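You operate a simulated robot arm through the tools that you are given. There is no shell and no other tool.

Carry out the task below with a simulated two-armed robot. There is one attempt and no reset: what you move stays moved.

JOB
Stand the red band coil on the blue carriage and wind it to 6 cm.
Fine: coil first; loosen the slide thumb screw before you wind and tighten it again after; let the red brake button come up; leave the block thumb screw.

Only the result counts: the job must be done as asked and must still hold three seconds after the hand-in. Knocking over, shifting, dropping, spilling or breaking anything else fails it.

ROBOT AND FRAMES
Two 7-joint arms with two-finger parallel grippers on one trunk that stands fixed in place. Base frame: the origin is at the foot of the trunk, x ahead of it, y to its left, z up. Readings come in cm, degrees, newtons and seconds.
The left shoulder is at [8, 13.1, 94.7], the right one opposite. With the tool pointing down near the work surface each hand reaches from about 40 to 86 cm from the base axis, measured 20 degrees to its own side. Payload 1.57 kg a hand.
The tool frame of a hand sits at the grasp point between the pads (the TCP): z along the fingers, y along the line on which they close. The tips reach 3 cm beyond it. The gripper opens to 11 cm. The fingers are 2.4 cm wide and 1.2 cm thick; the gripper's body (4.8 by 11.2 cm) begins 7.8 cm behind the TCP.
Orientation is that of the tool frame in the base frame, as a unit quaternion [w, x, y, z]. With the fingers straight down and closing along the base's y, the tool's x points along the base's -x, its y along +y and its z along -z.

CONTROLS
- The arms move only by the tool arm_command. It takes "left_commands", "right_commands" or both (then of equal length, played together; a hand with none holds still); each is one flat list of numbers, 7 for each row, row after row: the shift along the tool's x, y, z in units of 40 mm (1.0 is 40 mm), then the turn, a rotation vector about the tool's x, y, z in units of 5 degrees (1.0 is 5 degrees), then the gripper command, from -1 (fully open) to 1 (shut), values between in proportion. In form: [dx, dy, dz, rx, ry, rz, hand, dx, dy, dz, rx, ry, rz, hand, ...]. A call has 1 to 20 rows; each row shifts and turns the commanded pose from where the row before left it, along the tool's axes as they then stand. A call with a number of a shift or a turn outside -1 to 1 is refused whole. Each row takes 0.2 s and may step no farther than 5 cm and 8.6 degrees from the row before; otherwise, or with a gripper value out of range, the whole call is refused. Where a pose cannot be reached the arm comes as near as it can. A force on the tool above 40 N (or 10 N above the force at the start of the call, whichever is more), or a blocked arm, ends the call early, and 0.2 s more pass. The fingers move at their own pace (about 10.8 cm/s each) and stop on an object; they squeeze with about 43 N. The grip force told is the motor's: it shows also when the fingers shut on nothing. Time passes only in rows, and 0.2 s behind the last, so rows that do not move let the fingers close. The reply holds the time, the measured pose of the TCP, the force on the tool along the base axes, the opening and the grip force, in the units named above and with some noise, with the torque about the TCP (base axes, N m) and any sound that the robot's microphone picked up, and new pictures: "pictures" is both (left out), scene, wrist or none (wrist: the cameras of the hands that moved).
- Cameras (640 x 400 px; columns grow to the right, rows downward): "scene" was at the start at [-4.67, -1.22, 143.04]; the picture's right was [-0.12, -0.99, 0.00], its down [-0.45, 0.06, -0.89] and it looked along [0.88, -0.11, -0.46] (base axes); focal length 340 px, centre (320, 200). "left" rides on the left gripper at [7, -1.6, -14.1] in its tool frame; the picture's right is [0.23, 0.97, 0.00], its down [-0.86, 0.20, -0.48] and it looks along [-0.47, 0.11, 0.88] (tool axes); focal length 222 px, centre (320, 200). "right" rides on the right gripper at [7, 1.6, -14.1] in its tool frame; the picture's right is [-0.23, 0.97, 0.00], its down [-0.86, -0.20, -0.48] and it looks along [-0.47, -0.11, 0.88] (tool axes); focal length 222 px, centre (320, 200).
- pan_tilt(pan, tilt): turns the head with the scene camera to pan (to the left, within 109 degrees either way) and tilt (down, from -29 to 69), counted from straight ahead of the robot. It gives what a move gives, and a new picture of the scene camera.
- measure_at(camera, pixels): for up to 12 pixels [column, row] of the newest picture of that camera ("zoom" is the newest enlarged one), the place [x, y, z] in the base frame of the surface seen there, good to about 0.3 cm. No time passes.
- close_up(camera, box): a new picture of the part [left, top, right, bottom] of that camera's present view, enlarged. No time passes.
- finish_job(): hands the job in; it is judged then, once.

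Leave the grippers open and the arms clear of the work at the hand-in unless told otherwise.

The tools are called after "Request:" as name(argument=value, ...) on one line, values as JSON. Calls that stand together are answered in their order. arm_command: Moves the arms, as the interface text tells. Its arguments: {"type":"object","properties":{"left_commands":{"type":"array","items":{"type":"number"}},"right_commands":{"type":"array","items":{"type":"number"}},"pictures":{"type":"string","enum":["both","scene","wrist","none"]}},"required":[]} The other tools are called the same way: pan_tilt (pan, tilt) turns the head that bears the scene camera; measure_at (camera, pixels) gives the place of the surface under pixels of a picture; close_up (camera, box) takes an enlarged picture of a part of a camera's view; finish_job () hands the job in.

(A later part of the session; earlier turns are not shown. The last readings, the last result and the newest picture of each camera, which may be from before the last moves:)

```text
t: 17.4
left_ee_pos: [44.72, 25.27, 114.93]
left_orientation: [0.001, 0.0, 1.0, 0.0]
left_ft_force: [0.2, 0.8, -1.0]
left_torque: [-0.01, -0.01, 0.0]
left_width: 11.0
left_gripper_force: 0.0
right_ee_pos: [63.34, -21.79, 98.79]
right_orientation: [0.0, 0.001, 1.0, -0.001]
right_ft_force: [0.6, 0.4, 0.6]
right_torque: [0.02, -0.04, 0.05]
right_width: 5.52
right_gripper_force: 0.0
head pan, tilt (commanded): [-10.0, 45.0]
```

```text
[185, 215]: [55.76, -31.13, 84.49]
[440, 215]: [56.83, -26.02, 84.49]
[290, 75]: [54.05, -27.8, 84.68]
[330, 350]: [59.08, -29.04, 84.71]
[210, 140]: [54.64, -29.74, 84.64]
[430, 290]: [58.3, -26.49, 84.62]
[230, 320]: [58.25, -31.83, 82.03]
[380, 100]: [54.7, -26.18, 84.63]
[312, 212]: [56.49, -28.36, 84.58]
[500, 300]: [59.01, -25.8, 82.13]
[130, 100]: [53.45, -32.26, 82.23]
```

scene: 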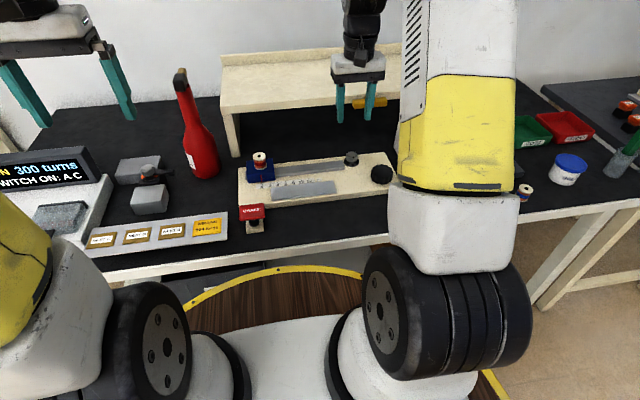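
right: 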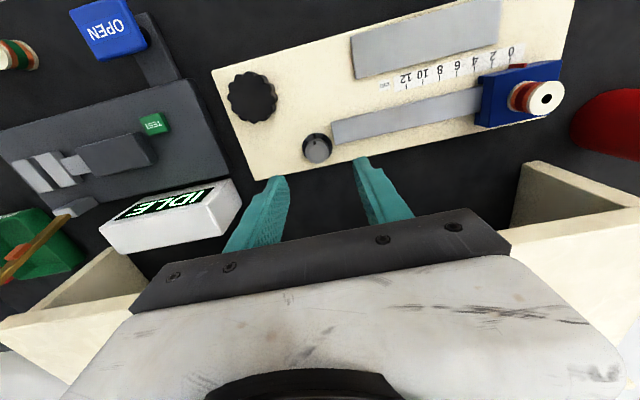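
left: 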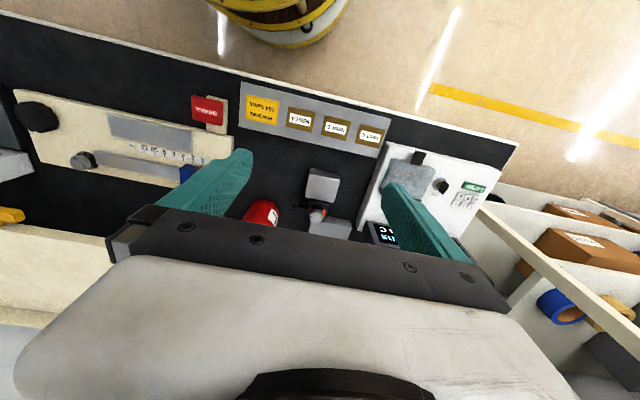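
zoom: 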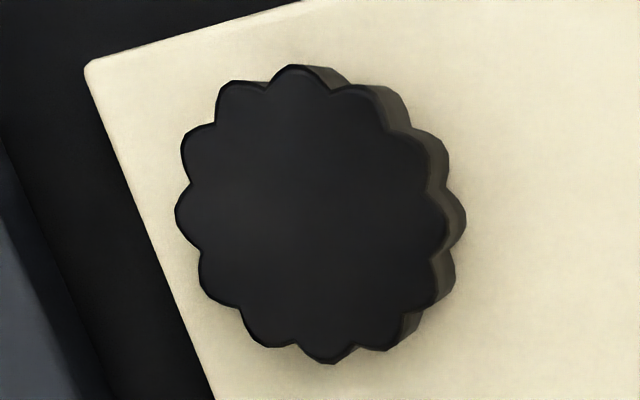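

The knob centre is [56.45,-28.4], about 5.3 cm across, top at 84.6. Before turning the slide screw I'll compare its skirt with the block screw's (look only), and check the BRAKE button again.

Request:
close_up(camera="scene", box=[125, 150, 185, 200])

Request:
close_up(camera="left", box=[285, 160, 365, 240])

Request:
close_up(camera="scene", box=[225, 190, 285, 245])

Request:
close_up(camera="left", box=[180, 80, 390, 150])

```text
8.00 times, centred on (155, 175) of scene
```

zoom: 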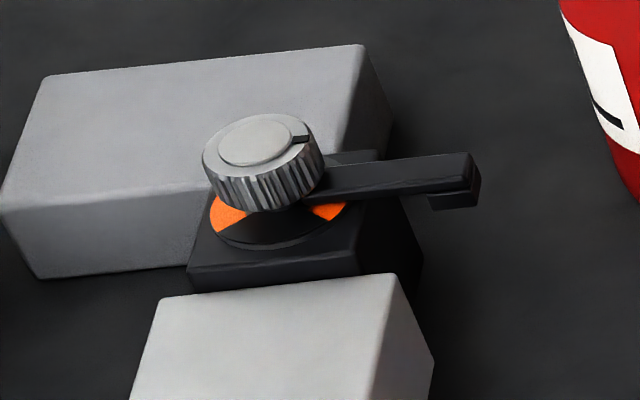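

```text
5.00 times, centred on (325, 200) of left
```

zoom: 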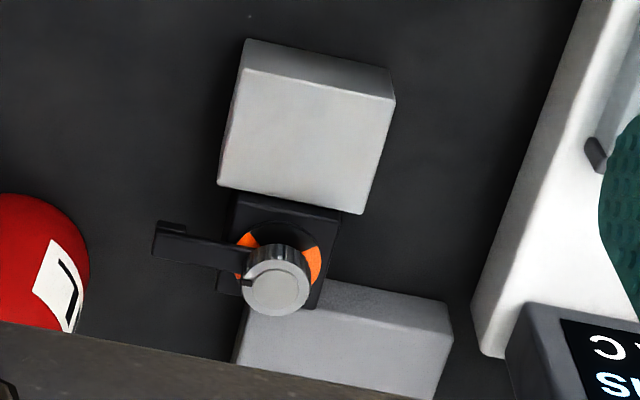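

```text
7.27 times, centred on (255, 218) of scene
```

zoom: 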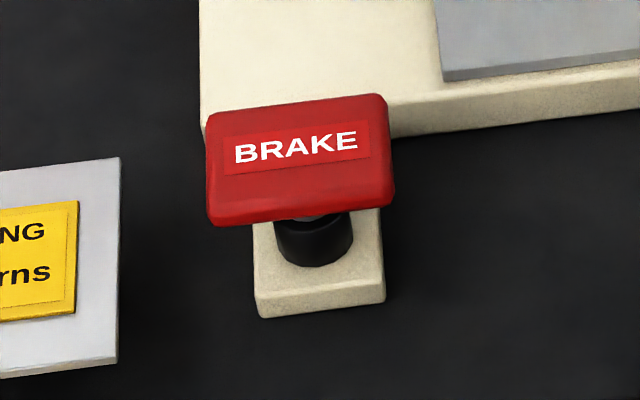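

```text
3.05 times, centred on (285, 115) of left
```

zoom: 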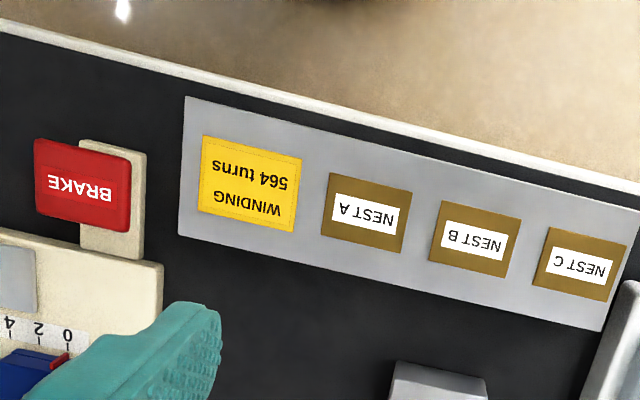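

The block screw is a separate screw with a lever, and I won't touch it. BRAKE sits up on its black stem, so it is probably a hold-to-release button for the left hand. I'll line the right hand up over the slide screw and turn it 45° clockwise, so there is room for a counter-clockwise stroke without hitting the yellow handle.

Request:
arm_command(right_commands=[-0.18, -0.1, 0, 0, 0, 0, 0, -0.18, -0.09, 0, 0, 0, 0, 0, 0, 0, 0, 0, 0, 1, 0, 0, 0, 0, 0, 0, 1, 0, 0, 0, 0, 0, 0, 1, 0, 0, 0, 0, 0, 0, 1, 0, 0, 0, 0, 0, 0, 1, 0, 0, 0, 0, 0, 0, 1, 0, 0, 0, 0, 0, 0, 1, 0, 0, 0, 0, 0, 0, 1, 0, 0, 0, 0, 0, 0, 1, 0, 0, 0, 0.5, 0, 0, 0, 0, 0, 0, 0.5, 0, 0, 0, 0], pictures="both")

```text
t: 20.2
left_ee_pos: [44.75, 25.24, 114.91]
left_orientation: [0.0, -0.001, 1.0, 0.0]
left_ft_force: [0.2, 1.2, 0.1]
left_torque: [0.04, 0.0, 0.01]
left_width: 10.99
left_gripper_force: 0.0
right_ee_pos: [64.66, -22.53, 94.79]
right_orientation: [0.001, 0.384, 0.923, 0.0]
right_ft_force: [0.5, 0.0, 0.0]
right_torque: [-0.01, -0.02, 0.0]
right_width: 5.48
right_gripper_force: 0.1
head pan, tilt (commanded): [-10.0, 45.0]
```

scene: 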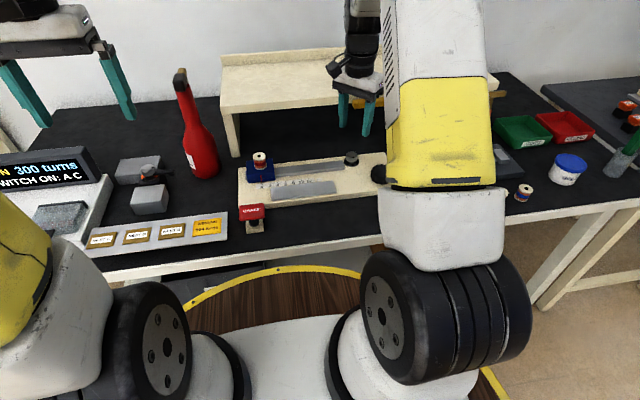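
right: 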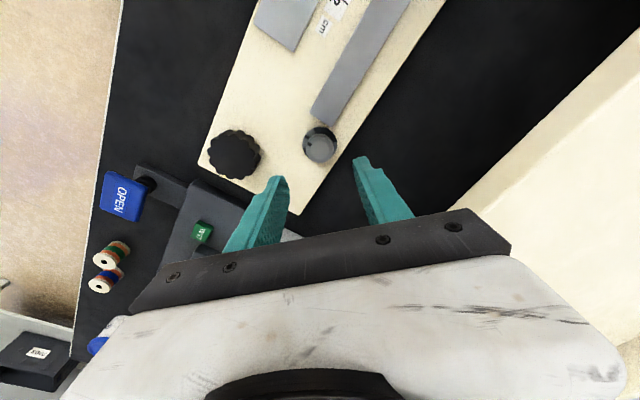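

The hand is turned 45° with good clearance to the shelf. I'll re-measure the screw from this angle to check the centring before going down.

Request:
close_up(camera="right", box=[280, 110, 360, 180])

```text
5.71 times, centred on (320, 145) of right
```

zoom: 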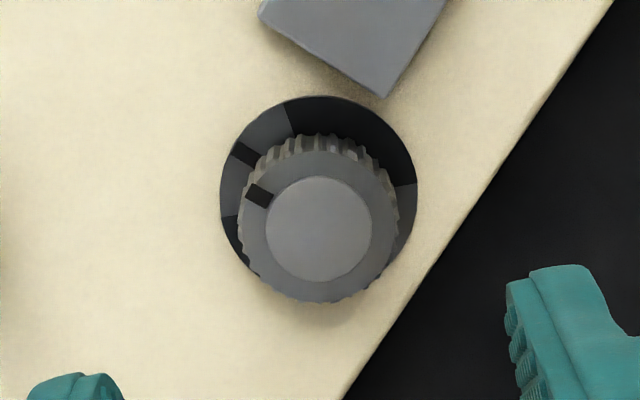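

Request:
measure_at(camera="zoom", pixels=[[246, 230], [390, 230], [318, 160], [318, 295], [270, 180], [368, 280], [270, 280], [368, 180], [230, 200], [410, 200], [318, 105]])

```text
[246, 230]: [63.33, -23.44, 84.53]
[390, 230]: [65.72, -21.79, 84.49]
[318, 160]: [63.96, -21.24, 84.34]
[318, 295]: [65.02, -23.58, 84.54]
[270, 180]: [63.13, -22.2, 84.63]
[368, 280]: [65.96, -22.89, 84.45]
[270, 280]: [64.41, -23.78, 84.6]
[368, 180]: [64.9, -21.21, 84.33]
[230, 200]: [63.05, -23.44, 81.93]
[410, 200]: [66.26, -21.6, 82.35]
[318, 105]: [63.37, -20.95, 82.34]
```

The centre is [64.55,-22.52] and the TCP is at [64.66,-22.53], so it is aligned. I'll lower so the tips end about 1.3 cm below the screw top and above the rail, at TCP z≈86.2.

Request:
arm_command(right_commands=[0, 0, 0.7, 0, 0, 0, 0, 0, 0, 0.7, 0, 0, 0, 0, 0, 0, 0.5, 0, 0, 0, 0, 0, 0, 0.25, 0, 0, 0, 0, 0, 0, 0, 0, 0, 0, 0], pictures="both")

Request:
close_up(camera="scene", box=[310, 60, 410, 190])

```text
t: 21.4
left_ee_pos: [44.77, 25.15, 114.99]
left_orientation: [0.0, 0.001, 1.0, -0.001]
left_ft_force: [-0.1, 0.5, 0.3]
left_torque: [0.02, 0.04, 0.0]
left_width: 10.99
left_gripper_force: 0.1
right_ee_pos: [64.63, -22.3, 85.99]
right_orientation: [0.0, 0.383, 0.924, -0.001]
right_ft_force: [-0.2, 0.5, 0.2]
right_torque: [0.01, 0.0, 0.01]
right_width: 5.5
right_gripper_force: 0.0
head pan, tilt (commanded): [-10.0, 45.0]
```

scene: 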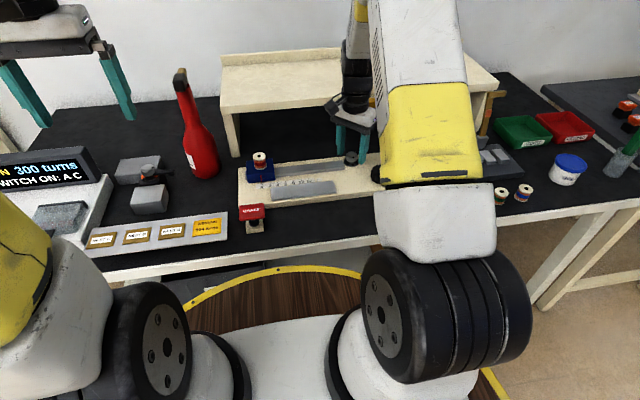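
right: 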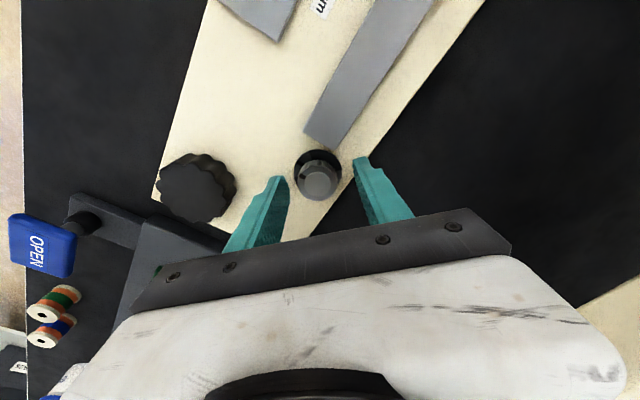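

```text
3.08 times, centred on (360, 125) of scene
```

zoom: 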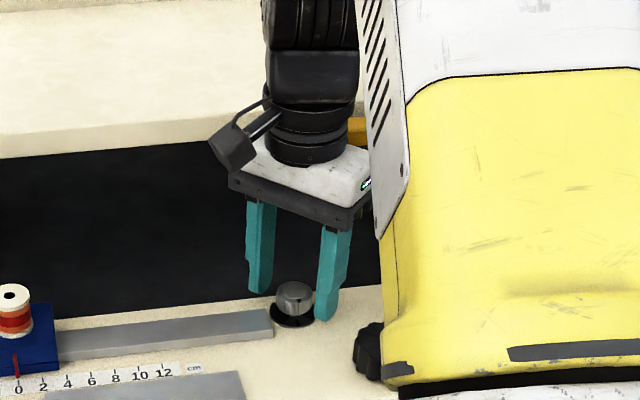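

Fingers are on either side of the screw, with no contact so far. I'll close on it now.

Request:
arm_command(right_commands=[0, 0, 0, 0, 0, 0, 1, 0, 0, 0, 0, 0, 0, 1, 0, 0, 0, 0, 0, 0, 1], pictures="wrist")

```text
t: 22.2
left_ee_pos: [44.77, 25.27, 115.0]
left_orientation: [0.0, 0.0, 1.0, 0.0]
left_ft_force: [0.2, 0.5, 0.2]
left_torque: [-0.04, -0.04, -0.01]
left_width: 11.0
left_gripper_force: 0.0
right_ee_pos: [64.56, -22.56, 86.15]
right_orientation: [-0.001, 0.383, 0.924, 0.0]
right_ft_force: [-11.0, -8.0, 0.6]
right_torque: [0.17, 0.3, 0.04]
right_width: 3.17
right_gripper_force: 40.4
head pan, tilt (commanded): [-10.0, 45.0]
```

right: 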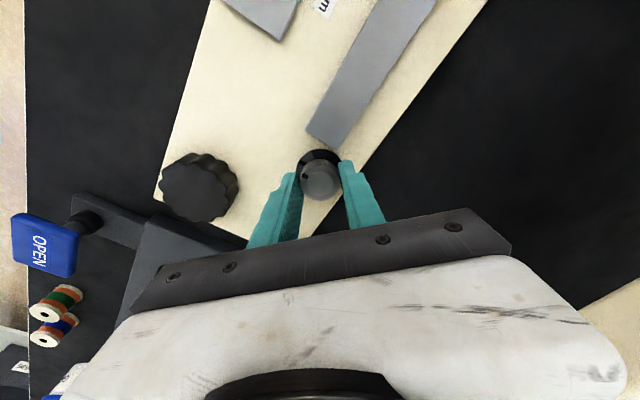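

Gripped at 3.17 cm, with a 13 N side load showing about 1 mm of misalignment along the closing line. I'll shift the hand slightly to relieve it and start turning counter-clockwise by 5° to read the torque.

Request:
arm_command(right_commands=[0, -0.015, 0, 0, 0, 0, 1, 0, 0, 0, 0, 0, -0.5, 1, 0, 0, 0, 0, 0, -0.5, 1], pictures="none")

```text
t: 23.0
left_ee_pos: [44.77, 25.22, 114.91]
left_orientation: [0.0, 0.001, 1.0, 0.001]
left_ft_force: [0.5, -0.3, -0.3]
left_torque: [0.0, 0.0, -0.03]
left_width: 11.0
left_gripper_force: 0.1
right_ee_pos: [64.53, -22.61, 86.05]
right_orientation: [0.0, 0.341, 0.94, 0.0]
right_ft_force: [-8.8, -3.3, -9.8]
right_torque: [-0.42, -0.62, -0.02]
right_width: 3.18
right_gripper_force: 40.4
head pan, tilt (commanded): [-10.0, 45.0]
```

The hand turned 5° with little torque, so the screw seems to follow. I'll go on counter-clockwise 25° and check the mark in the wrist picture.

Request:
arm_command(right_commands=[0, 0, 0, 0, 0, -1, 1, 0, 0, 0, 0, 0, -1, 1, 0, 0, 0, 0, 0, -1, 1, 0, 0, 0, 0, 0, -1, 1, 0, 0, 0, 0, 0, -1, 1], pictures="wrist")

Request:
close_up(camera="right", box=[280, 130, 360, 220])

```text
t: 24.2
left_ee_pos: [44.81, 25.27, 114.9]
left_orientation: [0.0, 0.0, 1.0, 0.0]
left_ft_force: [-0.9, -0.5, 0.1]
left_torque: [-0.01, 0.02, 0.0]
left_width: 11.02
left_gripper_force: 0.1
right_ee_pos: [64.46, -22.56, 86.11]
right_orientation: [-0.001, 0.13, 0.992, 0.001]
right_ft_force: [-1.4, 4.2, -19.5]
right_torque: [-0.11, 0.66, -0.04]
right_width: 3.15
right_gripper_force: 40.0
head pan, tilt (commanded): [-10.0, 45.0]
```

right: 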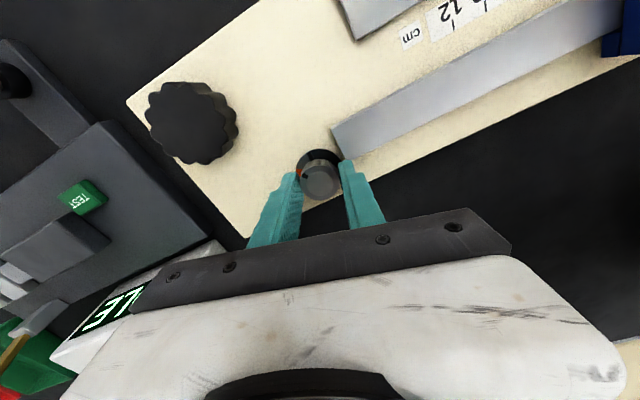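

```text
4.44 times, centred on (320, 175) of right
```

zoom: 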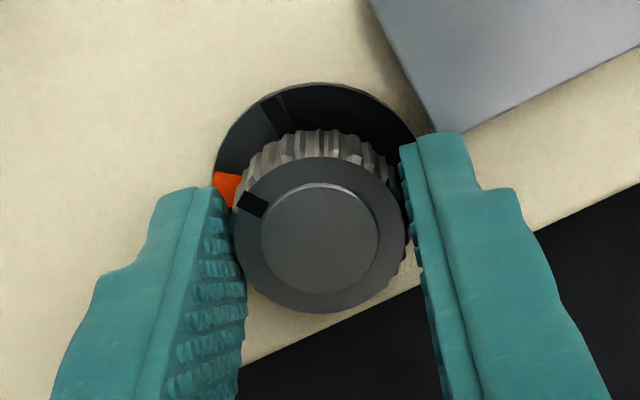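

The index has turned about 30° and an orange sector shows on the skirt, which looks like the "loose" flag. The force on the tool is -19.5 N in z, so I'll ease it down 1 mm and turn another 25° counter-clockwise.

Request:
arm_command(right_commands=[0, 0, 0.02, 0, 0, 0, 1, 0, 0, 0.005, 0, 0, -1, 1, 0, 0, 0.005, 0, 0, -1, 1, 0, 0, 0.005, 0, 0, -1, 1, 0, 0, 0.005, 0, 0, -1, 1, 0, 0, 0.005, 0, 0, -1, 1], pictures="wrist")

Request:
close_up(camera="right", box=[280, 130, 360, 220])

```text
t: 25.6
left_ee_pos: [44.71, 25.3, 114.96]
left_orientation: [0.0, 0.0, 1.0, 0.001]
left_ft_force: [-0.9, -0.2, 1.1]
left_torque: [0.02, 0.01, 0.02]
left_width: 11.0
left_gripper_force: 0.1
right_ee_pos: [64.53, -22.52, 86.07]
right_orientation: [0.001, -0.088, 0.996, 0.0]
right_ft_force: [-14.3, 10.9, 13.9]
right_torque: [0.19, 0.76, -0.03]
right_width: 3.18
right_gripper_force: 40.2
head pan, tilt (commanded): [-10.0, 45.0]
```

right: 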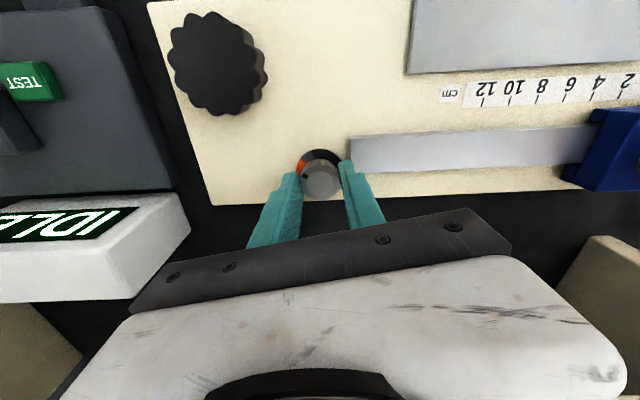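

```text
4.44 times, centred on (320, 175) of right
```

zoom: 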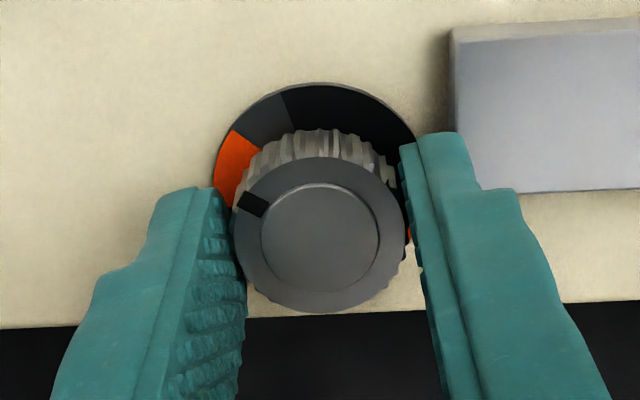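

The index is now about 55° round and more orange shows, with no hard stop. I'll open, raise slightly to clear the rail, swing back 55° clockwise, lower and re-grip for a second stroke.

Request:
arm_command(right_commands=[0, 0, -0.05, 0, 0, 0, 0.2, 0, 0, -0.05, 0, 0, 0, 0.1, 0, 0, 0, 0, 0, 0, 0.1, 0, 0, 0, 0, 0, 1, 0.1, 0, 0, 0, 0, 0, 1, 0.1, 0, 0, 0, 0, 0, 1, 0.1, 0, 0, 0, 0, 0, 1, 0.1, 0, 0, 0, 0, 0, 1, 0.1, 0, 0, 0, 0, 0, 1, 0.1, 0, 0, 0, 0, 0, 1, 0.1, 0, 0, 0, 0, 0, 1, 0.1, 0, 0, 0, 0, 0, 1, 0.1, 0, 0, 0, 0, 0, 1, 0.1, 0, 0, 0, 0, 0, 1, 0.1, 0, 0, 0.08, 0, 0, 0, 0.1, 0, 0, 0, 0, 0, 0, 0.1], pictures="wrist")

Request:
close_up(camera="right", box=[280, 130, 360, 220])

Request:
close_up(camera="scene", box=[230, 130, 390, 220])

```text
t: 29.0
left_ee_pos: [44.76, 25.28, 114.88]
left_orientation: [0.0, 0.0, 1.0, -0.001]
left_ft_force: [-0.2, -0.4, 0.6]
left_torque: [0.0, 0.02, 0.03]
left_width: 10.98
left_gripper_force: 0.1
right_ee_pos: [64.38, -22.61, 85.95]
right_orientation: [0.0, 0.382, 0.924, 0.001]
right_ft_force: [0.2, 0.1, 0.1]
right_torque: [0.01, 0.02, 0.0]
right_width: 4.93
right_gripper_force: 0.0
head pan, tilt (commanded): [-10.0, 45.0]
```

right: 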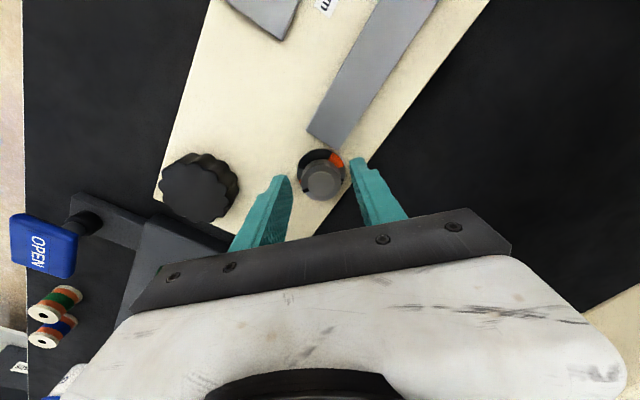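

```text
4.44 times, centred on (320, 175) of right
```

zoom: 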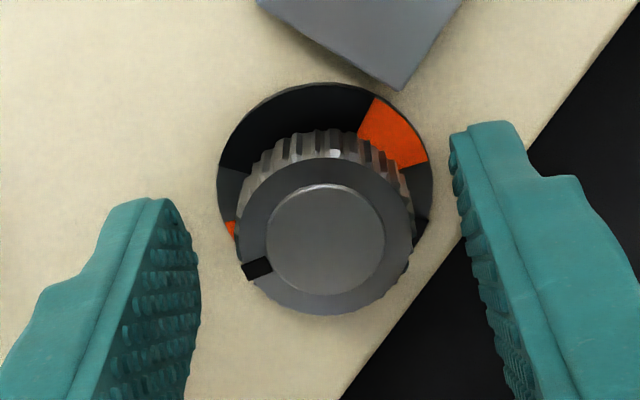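

```text
4.00 times, centred on (310, 175) of scene
```

zoom: 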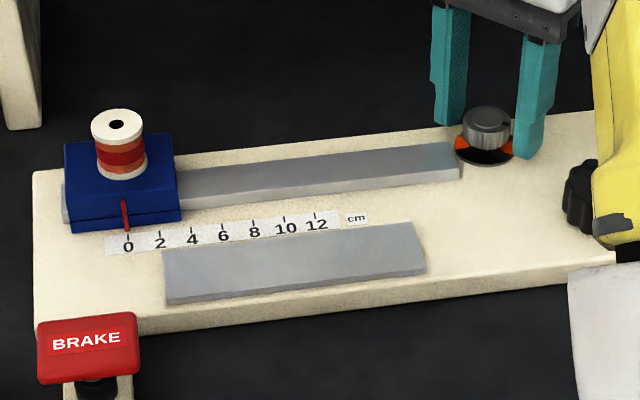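

Two orange windows show now and the carriage is still at 0 with the coil upright. I'll grip again and make the second counter-clockwise stroke of about 40°, for roughly 95° in total.

Request:
arm_command(right_commands=[0, 0, 0, 0, 0, 0, 1, 0, 0, 0, 0, 0, 0, 1, 0, 0, 0, 0, 0, 0, 1], pictures="none")

```text
t: 29.8
left_ee_pos: [44.71, 25.2, 114.83]
left_orientation: [0.0, 0.0, 1.0, 0.0]
left_ft_force: [0.8, 0.7, 0.1]
left_torque: [0.01, 0.0, 0.01]
left_width: 11.01
left_gripper_force: 0.2
right_ee_pos: [64.44, -22.66, 85.92]
right_orientation: [0.0, 0.382, 0.924, 0.0]
right_ft_force: [4.3, 4.3, -4.3]
right_torque: [-0.17, -0.64, 0.0]
right_width: 3.14
right_gripper_force: 39.9
head pan, tilt (commanded): [-10.0, 45.0]
```

The grip is good with only a small side load. Turning counter-clockwise 40° now.

Request:
arm_command(right_commands=[0, 0.006, 0, 0, 0, -1, 1, 0, 0, 0, 0, 0, -1, 1, 0, 0, 0, 0, 0, -1, 1, 0, 0, 0, 0, 0, -1, 1, 0, 0, 0, 0, 0, -1, 1, 0, 0, 0, 0, 0, -1, 1, 0, 0, 0, 0, 0, -1, 1, 0, 0, 0, 0, 0, -1, 1], pictures="wrist")

Request:
close_up(camera="right", box=[280, 130, 360, 220])

```text
t: 31.6
left_ee_pos: [44.83, 25.16, 114.88]
left_orientation: [-0.001, 0.0, 1.0, 0.0]
left_ft_force: [-0.6, 0.2, -0.6]
left_torque: [-0.02, 0.01, -0.01]
left_width: 11.01
left_gripper_force: 0.1
right_ee_pos: [64.6, -22.53, 86.02]
right_orientation: [0.001, 0.043, 0.999, -0.001]
right_ft_force: [19.2, 8.2, -7.5]
right_torque: [0.28, -0.63, -0.44]
right_width: 3.14
right_gripper_force: 40.1
head pan, tilt (commanded): [-10.0, 45.0]
```

right: 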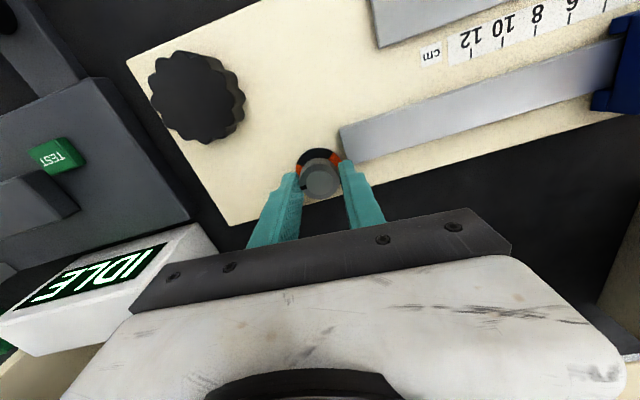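

```text
4.44 times, centred on (320, 175) of right
```

zoom: 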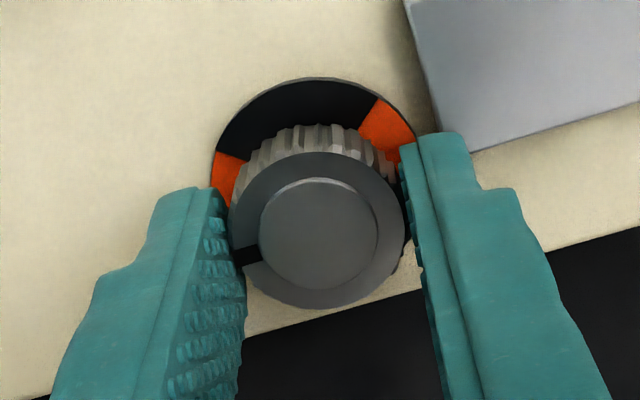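

The torque rose to -0.44 N·m, so the screw has reached its loose stop at about 90° with the orange quadrants fully shown. I'll release it, raise the hand and move it above the black knob at [56.45,-28.4] with the fingers at about 7.7 cm.

Request:
arm_command(right_commands=[0, 0, -0.05, 0, 0, 0, 0.2, 0, 0, -0.05, 0, 0, 0, 0.0, 0, 0, 0, 0, 0, 0, 0.0, 0, 0, -0.7, 0, 0, 0, 0.0, 0, 0, -0.8, 0, 0, 0, 0.0, 0, 0, -0.6, 0, 0, -1, 0, 0.675, -0.4875, 0, 0, 0, 0, -0.4, 0.675, -0.4875, 0, 0, 0, 0, -0.4, 0.675, -0.4875, 0, 0, 0, 0, -0.4, 0, 0, 0, 0, 0, 0, -0.4], pictures="both")

Request:
close_up(camera="scene", box=[230, 130, 390, 220])

```text
t: 33.8
left_ee_pos: [44.71, 25.24, 114.93]
left_orientation: [0.0, 0.0, 1.0, 0.0]
left_ft_force: [0.4, 1.0, -0.2]
left_torque: [-0.01, -0.01, -0.02]
left_width: 11.0
left_gripper_force: 0.1
right_ee_pos: [56.36, -28.69, 94.79]
right_orientation: [0.0, 0.0, 1.0, 0.0]
right_ft_force: [0.0, 0.8, 0.2]
right_torque: [0.01, -0.01, 0.01]
right_width: 7.72
right_gripper_force: 0.1
head pan, tilt (commanded): [-10.0, 45.0]
```

scene: 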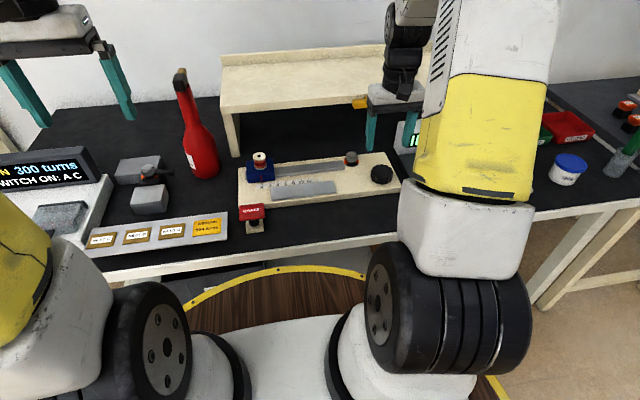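
right: 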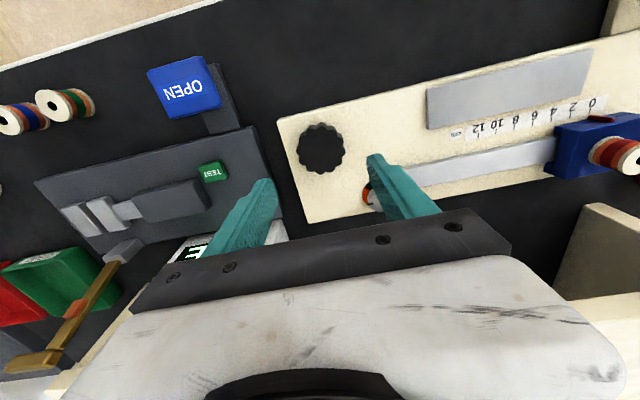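

```text
4.00 times, centred on (310, 175) of scene
```

zoom: 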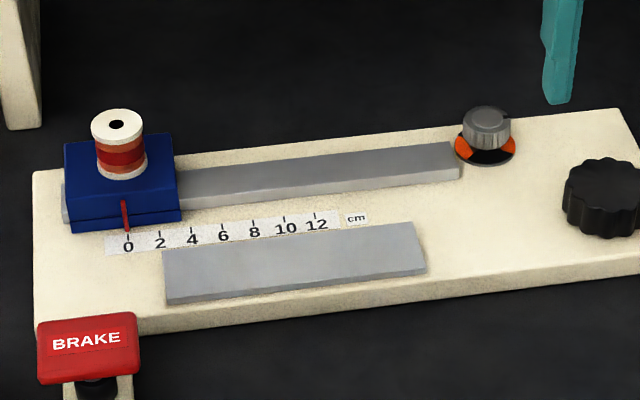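

The slide screw shows orange on both sides with its index turned 90°, so it is loose. I'll re-measure the black knob, near (322,148) in the wrist picture.

Request:
close_up(camera="right", box=[280, 110, 360, 180])

```text
5.71 times, centred on (320, 145) of right
```

zoom: 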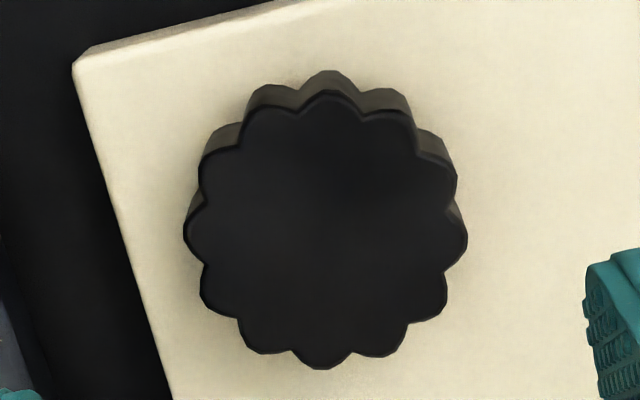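

Request:
measure_at(camera="zoom", pixels=[[192, 235], [458, 235], [328, 100], [326, 360], [212, 160], [440, 300], [212, 300], [440, 160], [250, 340], [405, 125], [255, 125], [400, 345]])

```text
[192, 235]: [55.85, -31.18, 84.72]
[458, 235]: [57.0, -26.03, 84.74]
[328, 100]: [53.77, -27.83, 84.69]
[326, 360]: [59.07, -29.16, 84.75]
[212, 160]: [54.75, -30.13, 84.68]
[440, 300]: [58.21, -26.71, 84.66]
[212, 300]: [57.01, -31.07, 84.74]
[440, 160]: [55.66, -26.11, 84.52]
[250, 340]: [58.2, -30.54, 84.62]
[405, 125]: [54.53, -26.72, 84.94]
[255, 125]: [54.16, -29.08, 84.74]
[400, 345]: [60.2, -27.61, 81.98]
```

The knob centre is [56.41,-28.55], diameter about 5.4 cm. Now the left hand: I'll bring it over to the BRAKE button near [46.95,4.5] with fingers shut. I'll turn it clockwise as well, so it blocks less of the scene camera's view of the scale.

Request:
arm_command(left_commands=[-0.094, -0.858, 0.4, 0, 0, 0, 1, -0.094, -0.858, 0.4, 0, 0, 0, 1, -0.094, -0.858, 0.4, 0, 0, 0, 1, -0.094, -0.858, 0.4, 0, 0, 0, 1, -0.094, -0.858, 0.4, 0, 0, 0, 1, -0.094, -0.858, 0.4, 0, 0, 0, 1, 0, 0, 0, 0, 0, 1, 1, 0, 0, 0, 0, 0, 1, 1, 0, 0, 0, 0, 0, 1, 1, 0, 0, 0, 0, 0, 1, 1, 0, 0, 0, 0, 0, 1, 1, 0, 0, 0, 0, 0, 1, 1, 0, 0, 0, 0, 0, 1, 1, 0, 0, 0, 0, 0, 1, 1, 0, 0, 0, 0, 0, 1, 1, 0, 0, 0, 0, 0, 1, 1, 0, 0, 0, 0, 0, 1, 1, 0, 0, 0, 0, 0, 1, 1], pictures="both")

```text
t: 37.6
left_ee_pos: [47.14, 4.45, 105.44]
left_orientation: [0.0, 0.5, 0.866, 0.0]
left_ft_force: [0.0, 0.0, -0.3]
left_torque: [-0.02, 0.02, -0.01]
left_width: 0.0
left_gripper_force: 21.1
right_ee_pos: [56.57, -28.55, 94.73]
right_orientation: [0.0, 0.0, 1.0, 0.0]
right_ft_force: [-0.2, 1.2, 0.5]
right_torque: [-0.01, 0.0, 0.02]
right_width: 7.69
right_gripper_force: 0.0
head pan, tilt (commanded): [-10.0, 45.0]
```

scene: 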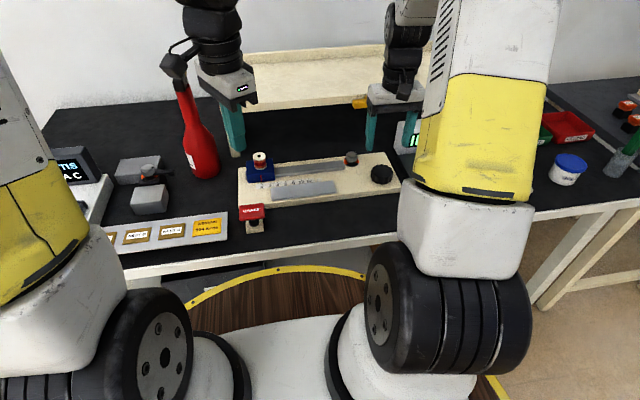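
left: 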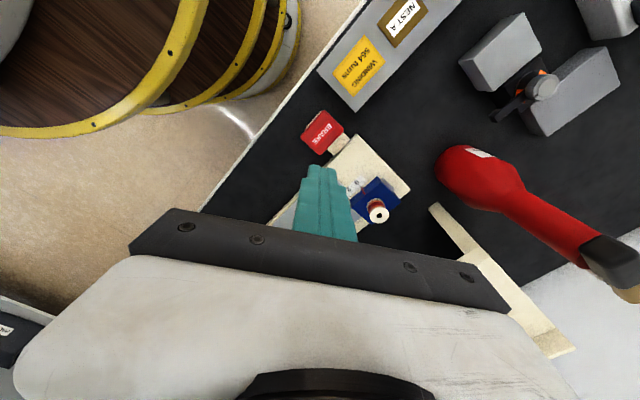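

The left hand is at [47.1,4.5,105.4], turned 60°. I'll finish the turn to 90° while lowering to about 3 cm above the button, then check the views.

Request:
arm_command(left_commands=[0, 0, 0.58, 0, 0, 1, 1, 0, 0, 0.58, 0, 0, 1, 1, 0, 0, 0.58, 0, 0, 1, 1, 0, 0, 0.58, 0, 0, 1, 1, 0, 0, 0.58, 0, 0, 1, 1, 0, 0, 0.58, 0, 0, 1, 1, 0, 0, 0, 0, 0, 0, 1], pictures="both")

Request:
close_up(camera="scene", box=[210, 120, 400, 240])

```text
t: 39.2
left_ee_pos: [47.11, 4.34, 91.47]
left_orientation: [0.0, 0.708, 0.706, -0.001]
left_ft_force: [-0.4, -0.6, 0.2]
left_torque: [0.0, -0.01, 0.01]
left_width: 0.01
left_gripper_force: 21.8
right_ee_pos: [56.52, -28.58, 94.73]
right_orientation: [0.0, 0.0, 1.0, 0.0]
right_ft_force: [0.1, 0.0, 0.9]
right_torque: [0.01, 0.0, -0.03]
right_width: 7.71
right_gripper_force: 0.0
head pan, tilt (commanded): [-10.0, 45.0]
```

scene: 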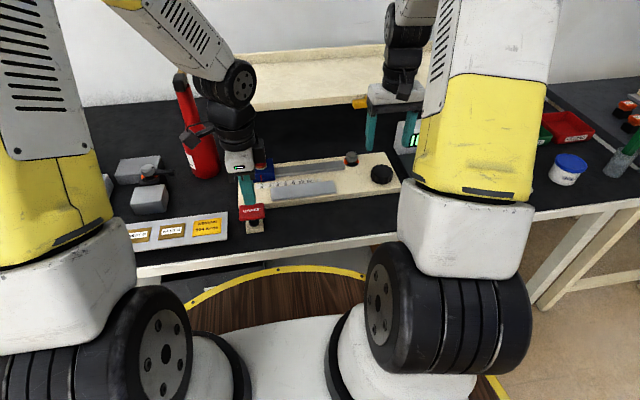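
left: 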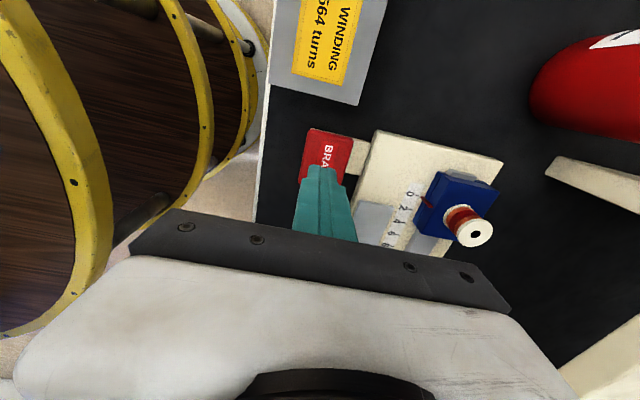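

```text
3.33 times, centred on (305, 180) of scene
```

zoom: 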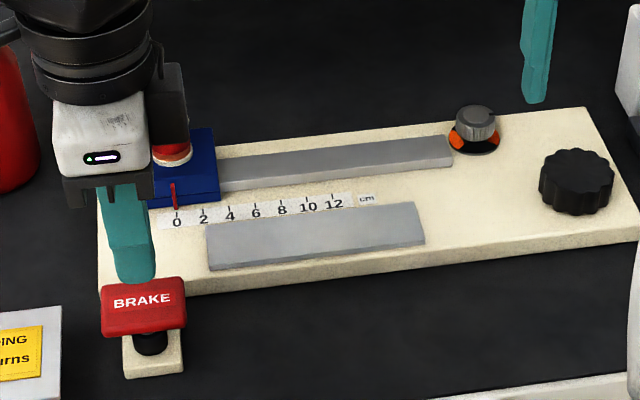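

The scale and pointer stay visible with the left hand over the button. Next I'll lower the right hand around the knob to TCP z≈85.7, with the tips 6 mm above the plate.

Request:
arm_command(right_commands=[0.012, 0, 0.7, 0, 0, 0, -0.4, 0.012, 0, 0.7, 0, 0, 0, -0.4, 0, 0, 0.6, 0, 0, 0, -0.4, 0, 0, 0.25, 0, 0, 0, -0.4, 0, 0, 0, 0, 0, 0, -0.4], pictures="both")

```text
t: 40.4
left_ee_pos: [46.9, 4.33, 91.59]
left_orientation: [0.0, 0.707, 0.707, 0.0]
left_ft_force: [0.1, 0.1, 0.1]
left_torque: [-0.03, 0.0, 0.0]
left_width: 0.0
left_gripper_force: 21.6
right_ee_pos: [56.06, -28.65, 85.83]
right_orientation: [0.0, 0.001, 1.0, -0.001]
right_ft_force: [0.6, 0.0, -1.0]
right_torque: [-0.02, 0.0, 0.02]
right_width: 7.7
right_gripper_force: 0.0
head pan, tilt (commanded): [-10.0, 45.0]
```

scene: 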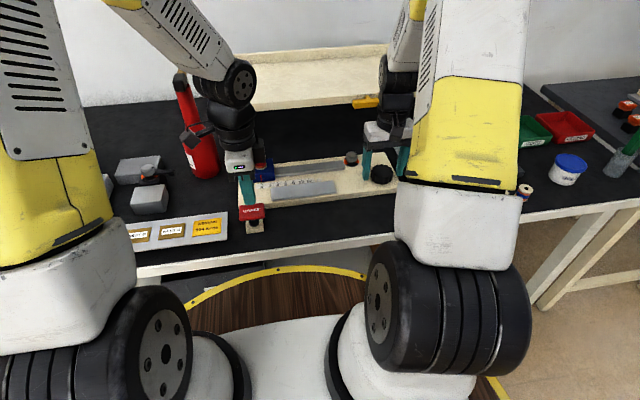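
right: 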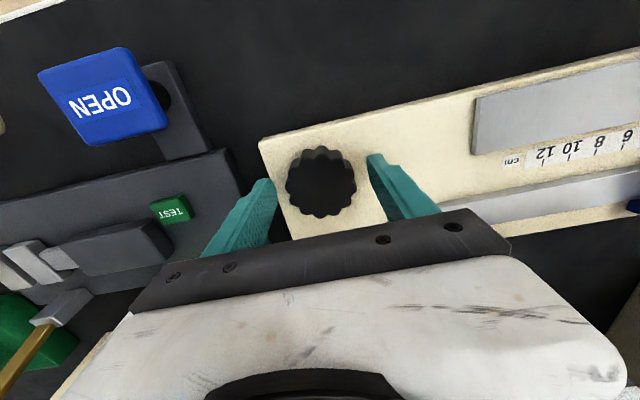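

The right hand is around the knob. Now I'll lower the left hand toward the button, to just above its cap.

Request:
arm_command(left_commands=[0, 0, 0.4, 0, 0, 0, 1, 0, 0, 0.25, 0, 0, 0, 1, 0, 0, 0.05, 0, 0, 0, 1, 0, 0, 0.03, 0, 0, 0, 1], pictures="none")

```text
t: 41.4
left_ee_pos: [47.19, 4.5, 88.56]
left_orientation: [0.0, 0.707, 0.707, 0.0]
left_ft_force: [-0.4, -0.1, 0.2]
left_torque: [0.0, 0.04, 0.02]
left_width: 0.02
left_gripper_force: 21.1
right_ee_pos: [56.08, -28.5, 85.92]
right_orientation: [0.0, 0.0, 1.0, 0.0]
right_ft_force: [-0.1, -0.2, 0.7]
right_torque: [0.0, 0.01, 0.0]
right_width: 7.71
right_gripper_force: 0.0
head pan, tilt (commanded): [-10.0, 45.0]
```

No contact on the button yet at TCP z=88.56. The right hand reads x=56.07, about 3 mm short of the knob centre, so I'll correct that while the left hand goes down in small steps.

Request:
arm_command(left_commands=[0, 0, 0.03, 0, 0, 0, 1, 0, 0, 0.03, 0, 0, 0, 1], right_commands=[-0.04, 0, 0, 0, 0, 0, -0.4, -0.04, 0, 0, 0, 0, 0, -0.4], pictures="none")

```text
t: 42.0
left_ee_pos: [47.04, 4.43, 88.47]
left_orientation: [0.0, 0.707, 0.707, 0.0]
left_ft_force: [-3.0, -0.5, 5.7]
left_torque: [-0.02, 0.09, -0.02]
left_width: 0.0
left_gripper_force: 21.6
right_ee_pos: [56.68, -28.54, 86.05]
right_orientation: [0.001, 0.0, 1.0, 0.0]
right_ft_force: [0.5, 0.3, 0.2]
right_torque: [-0.04, -0.01, -0.01]
right_width: 7.69
right_gripper_force: 0.0
head pan, tilt (commanded): [-10.0, 45.0]
```

The left tip touches the cap with 5.7 N. I'll press on in small steps, watching force and sound.

Request:
arm_command(left_commands=[0, 0, 0.03, 0, 0, 0, 1, 0, 0, 0.03, 0, 0, 0, 1, 0, 0, 0.03, 0, 0, 0, 1], pictures="none")

Request:
close_up(camera="scene", box=[210, 160, 290, 245])

```text
t: 42.8
left_ee_pos: [47.27, 4.51, 88.08]
left_orientation: [0.0, 0.707, 0.707, 0.0]
left_ft_force: [-0.2, -2.9, 6.2]
left_torque: [-0.05, 0.03, 0.02]
left_width: 0.0
left_gripper_force: 21.3
right_ee_pos: [56.76, -28.61, 85.92]
right_orientation: [0.001, 0.0, 1.0, 0.0]
right_ft_force: [1.1, 0.0, -0.9]
right_torque: [-0.03, -0.01, -0.01]
right_width: 7.71
right_gripper_force: 0.1
head pan, tilt (commanded): [-10.0, 45.0]
```

```text
4.71 times, centred on (250, 202) of scene
```

zoom: 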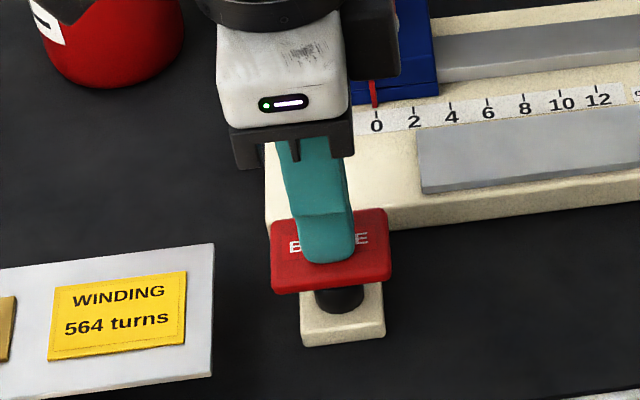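

The cap goes down against a light spring (6.2 N after about 4 mm). I'll continue until it bottoms out.

Request:
arm_command(left_commands=[0, 0, 0.03, 0, 0, 0, 1, 0, 0, 0.03, 0, 0, 0, 1, 0, 0, 0.03, 0, 0, 0, 1], pictures="none")

```text
t: 43.6
left_ee_pos: [47.03, 4.48, 87.58]
left_orientation: [0.0, 0.707, 0.707, 0.0]
left_ft_force: [-4.4, -3.2, 7.1]
left_torque: [-0.13, 0.06, -0.01]
left_width: 0.0
left_gripper_force: 21.5
right_ee_pos: [56.56, -28.55, 85.82]
right_orientation: [0.0, 0.0, 1.0, -0.001]
right_ft_force: [-0.9, 0.2, 0.2]
right_torque: [0.0, -0.02, 0.02]
right_width: 7.7
right_gripper_force: 0.0
head pan, tilt (commanded): [-10.0, 45.0]
```

Still moving with the spring at 7.1 N, about 0.8 cm down. A few more small steps.

Request:
arm_command(left_commands=[0, 0, 0.03, 0, 0, 0, 1, 0, 0, 0.03, 0, 0, 0, 1], pictures="none")

Request:
close_up(camera="scene", box=[210, 160, 290, 245])

```text
t: 44.2
left_ee_pos: [47.18, 4.5, 87.47]
left_orientation: [0.0, 0.707, 0.707, 0.0]
left_ft_force: [-1.1, 1.9, 8.6]
left_torque: [0.02, 0.05, -0.06]
left_width: 0.01
left_gripper_force: 21.4
right_ee_pos: [56.6, -28.58, 85.94]
right_orientation: [0.0, 0.0, 1.0, 0.0]
right_ft_force: [-1.2, 0.6, 0.5]
right_torque: [0.01, 0.0, 0.02]
right_width: 7.69
right_gripper_force: 0.2
head pan, tilt (commanded): [-10.0, 45.0]
```

```text
4.71 times, centred on (250, 202) of scene
```

zoom: 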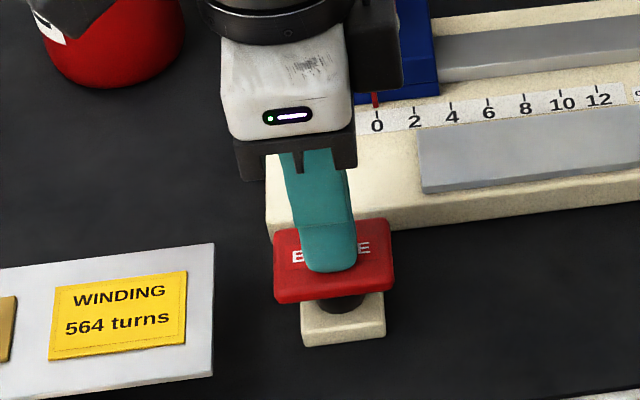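

Force 8.6 N and rising slowly, with some stem still showing under the cap. A few more steps.

Request:
arm_command(left_commands=[0, 0, 0.03, 0, 0, 0, 1, 0, 0, 0.03, 0, 0, 0, 1, 0, 0, 0.03, 0, 0, 0, 1], pictures="none")

Request:
close_up(camera="scene", box=[210, 160, 290, 245])

```text
t: 45.0
left_ee_pos: [47.13, 4.46, 87.29]
left_orientation: [-0.001, 0.708, 0.707, 0.001]
left_ft_force: [-7.6, 2.2, 17.7]
left_torque: [-0.05, 0.21, 0.01]
left_width: 0.03
left_gripper_force: 21.1
right_ee_pos: [56.61, -28.53, 86.09]
right_orientation: [0.0, 0.0, 1.0, -0.001]
right_ft_force: [0.2, -0.2, 0.1]
right_torque: [-0.02, -0.03, -0.01]
right_width: 7.69
right_gripper_force: 0.1
head pan, tilt (commanded): [-10.0, 45.0]
stopped in row 3 (left hand): the force on the tool passed its limit at 43 N (the readings are from after the stop); the commanded pose is now the measured one
```

```text
4.71 times, centred on (250, 202) of scene
```

zoom: 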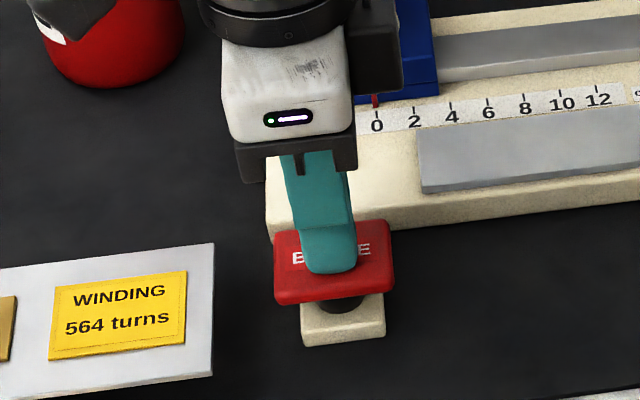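

The button has bottomed out and is held at about 18 N. Next I'll nudge the right hand 2 mm back in x to centre on the knob, then close on it.

Request:
arm_command(right_commands=[0.045, 0, 0, 0, 0, 0, -0.4, 0, 0, 0, 0, 0, 0, 1, 0, 0, 0, 0, 0, 0, 1, 0, 0, 0, 0, 0, 0, 1], pictures="wrist")

```text
t: 46.0
left_ee_pos: [47.21, 4.37, 87.24]
left_orientation: [0.0, 0.707, 0.707, 0.0]
left_ft_force: [-11.8, 4.0, 30.6]
left_torque: [0.07, 0.35, -0.03]
left_width: 0.0
left_gripper_force: 22.0
right_ee_pos: [56.45, -28.43, 85.96]
right_orientation: [0.0, 0.0, 1.0, 0.001]
right_ft_force: [0.7, 3.9, -3.6]
right_torque: [-0.18, 0.12, -0.03]
right_width: 5.56
right_gripper_force: 44.7
head pan, tilt (commanded): [-10.0, 45.0]
```

right: 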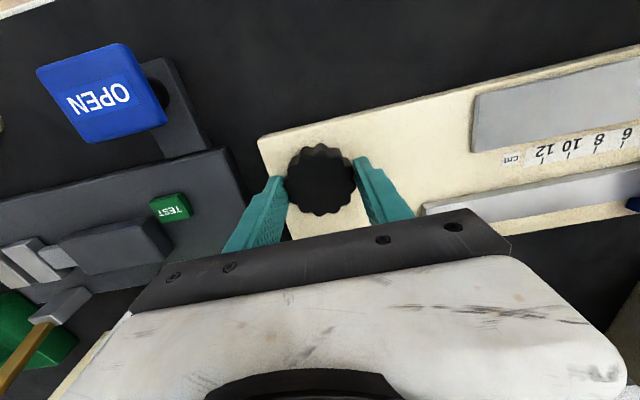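

The knob is gripped at 5.56 cm. The left press crept up to 30 N, so I'll ease it 0.5 mm, and turn the knob 10° clockwise as a test.

Request:
arm_command(left_commands=[0, 0, -0.012, 0, 0, 0, 1, 0, 0, 0, 0, 0, 0, 1, 0, 0, 0, 0, 0, 0, 1], right_commands=[0, 0, 0, 0, 0, 0, 1, 0, 0, 0, 0, 0, 1, 1, 0, 0, 0, 0, 0, 1, 1], pictures="both")

Request:
close_up(camera="scene", box=[240, 140, 400, 230])

```text
t: 46.7
left_ee_pos: [47.33, 4.3, 87.31]
left_orientation: [0.0, 0.707, 0.707, 0.001]
left_ft_force: [-5.6, 3.1, 16.2]
left_torque: [-0.02, 0.19, 0.0]
left_width: 0.01
left_gripper_force: 21.4
right_ee_pos: [56.26, -28.39, 85.87]
right_orientation: [0.0, 0.051, 0.999, 0.0]
right_ft_force: [-1.1, 0.5, 3.2]
right_torque: [-0.72, -0.2, 0.04]
right_width: 5.59
right_gripper_force: 45.0
head pan, tilt (commanded): [-10.0, 45.0]
stopped in row 3 (left hand): the force on the tool passed its limit at 44 N (the readings are from after the stop); the commanded pose is now the measured one
```

scene: 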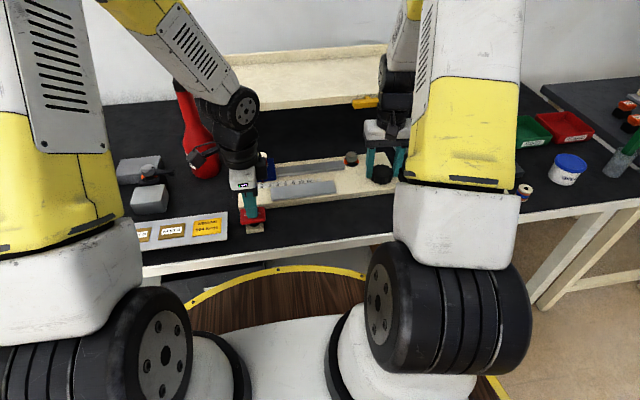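
right: 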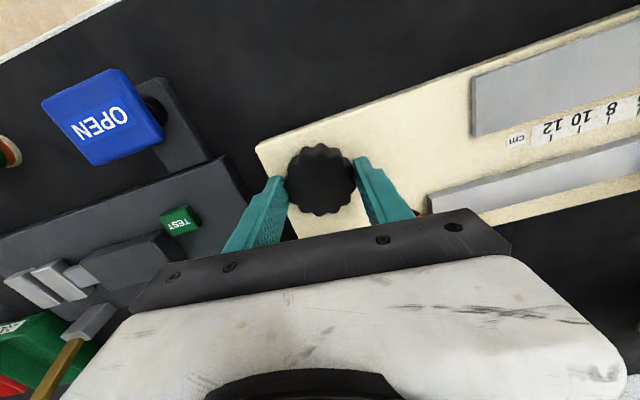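
left: 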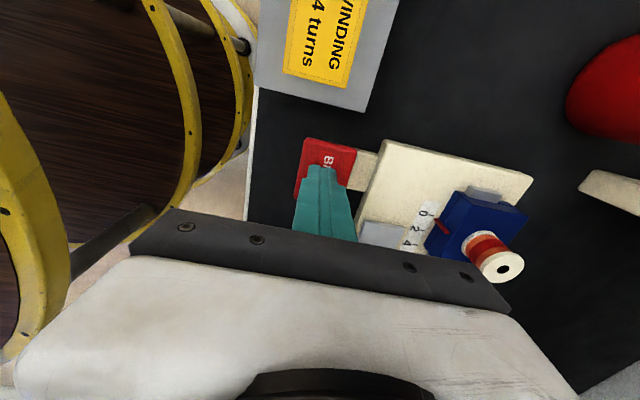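

```text
4.00 times, centred on (320, 185) of scene
```

zoom: 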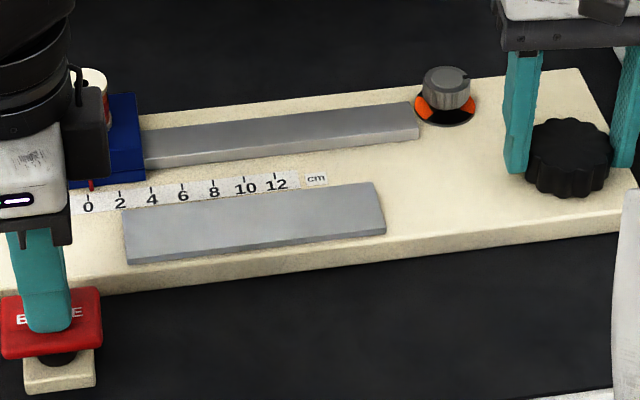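

The left hand tripped the force limit again, so it needs a softer hold. I'll ease it up 0.8 mm and hold a few rows to see the steady force.

Request:
arm_command(left_commands=[0, 0, -0.02, 0, 0, 0, 1, 0, 0, 0, 0, 0, 0, 1, 0, 0, 0, 0, 0, 0, 1], pictures="none")

```text
t: 47.5
left_ee_pos: [47.15, 4.4, 87.31]
left_orientation: [0.001, 0.707, 0.707, 0.001]
left_ft_force: [-6.0, -1.0, 8.9]
left_torque: [-0.05, 0.21, -0.01]
left_width: 0.02
left_gripper_force: 21.7
right_ee_pos: [56.41, -28.49, 85.95]
right_orientation: [0.001, 0.052, 0.999, 0.0]
right_ft_force: [-3.0, 3.1, 8.4]
right_torque: [-0.04, 0.39, 0.03]
right_width: 5.55
right_gripper_force: 45.1
head pan, tilt (commanded): [-10.0, 45.0]
```

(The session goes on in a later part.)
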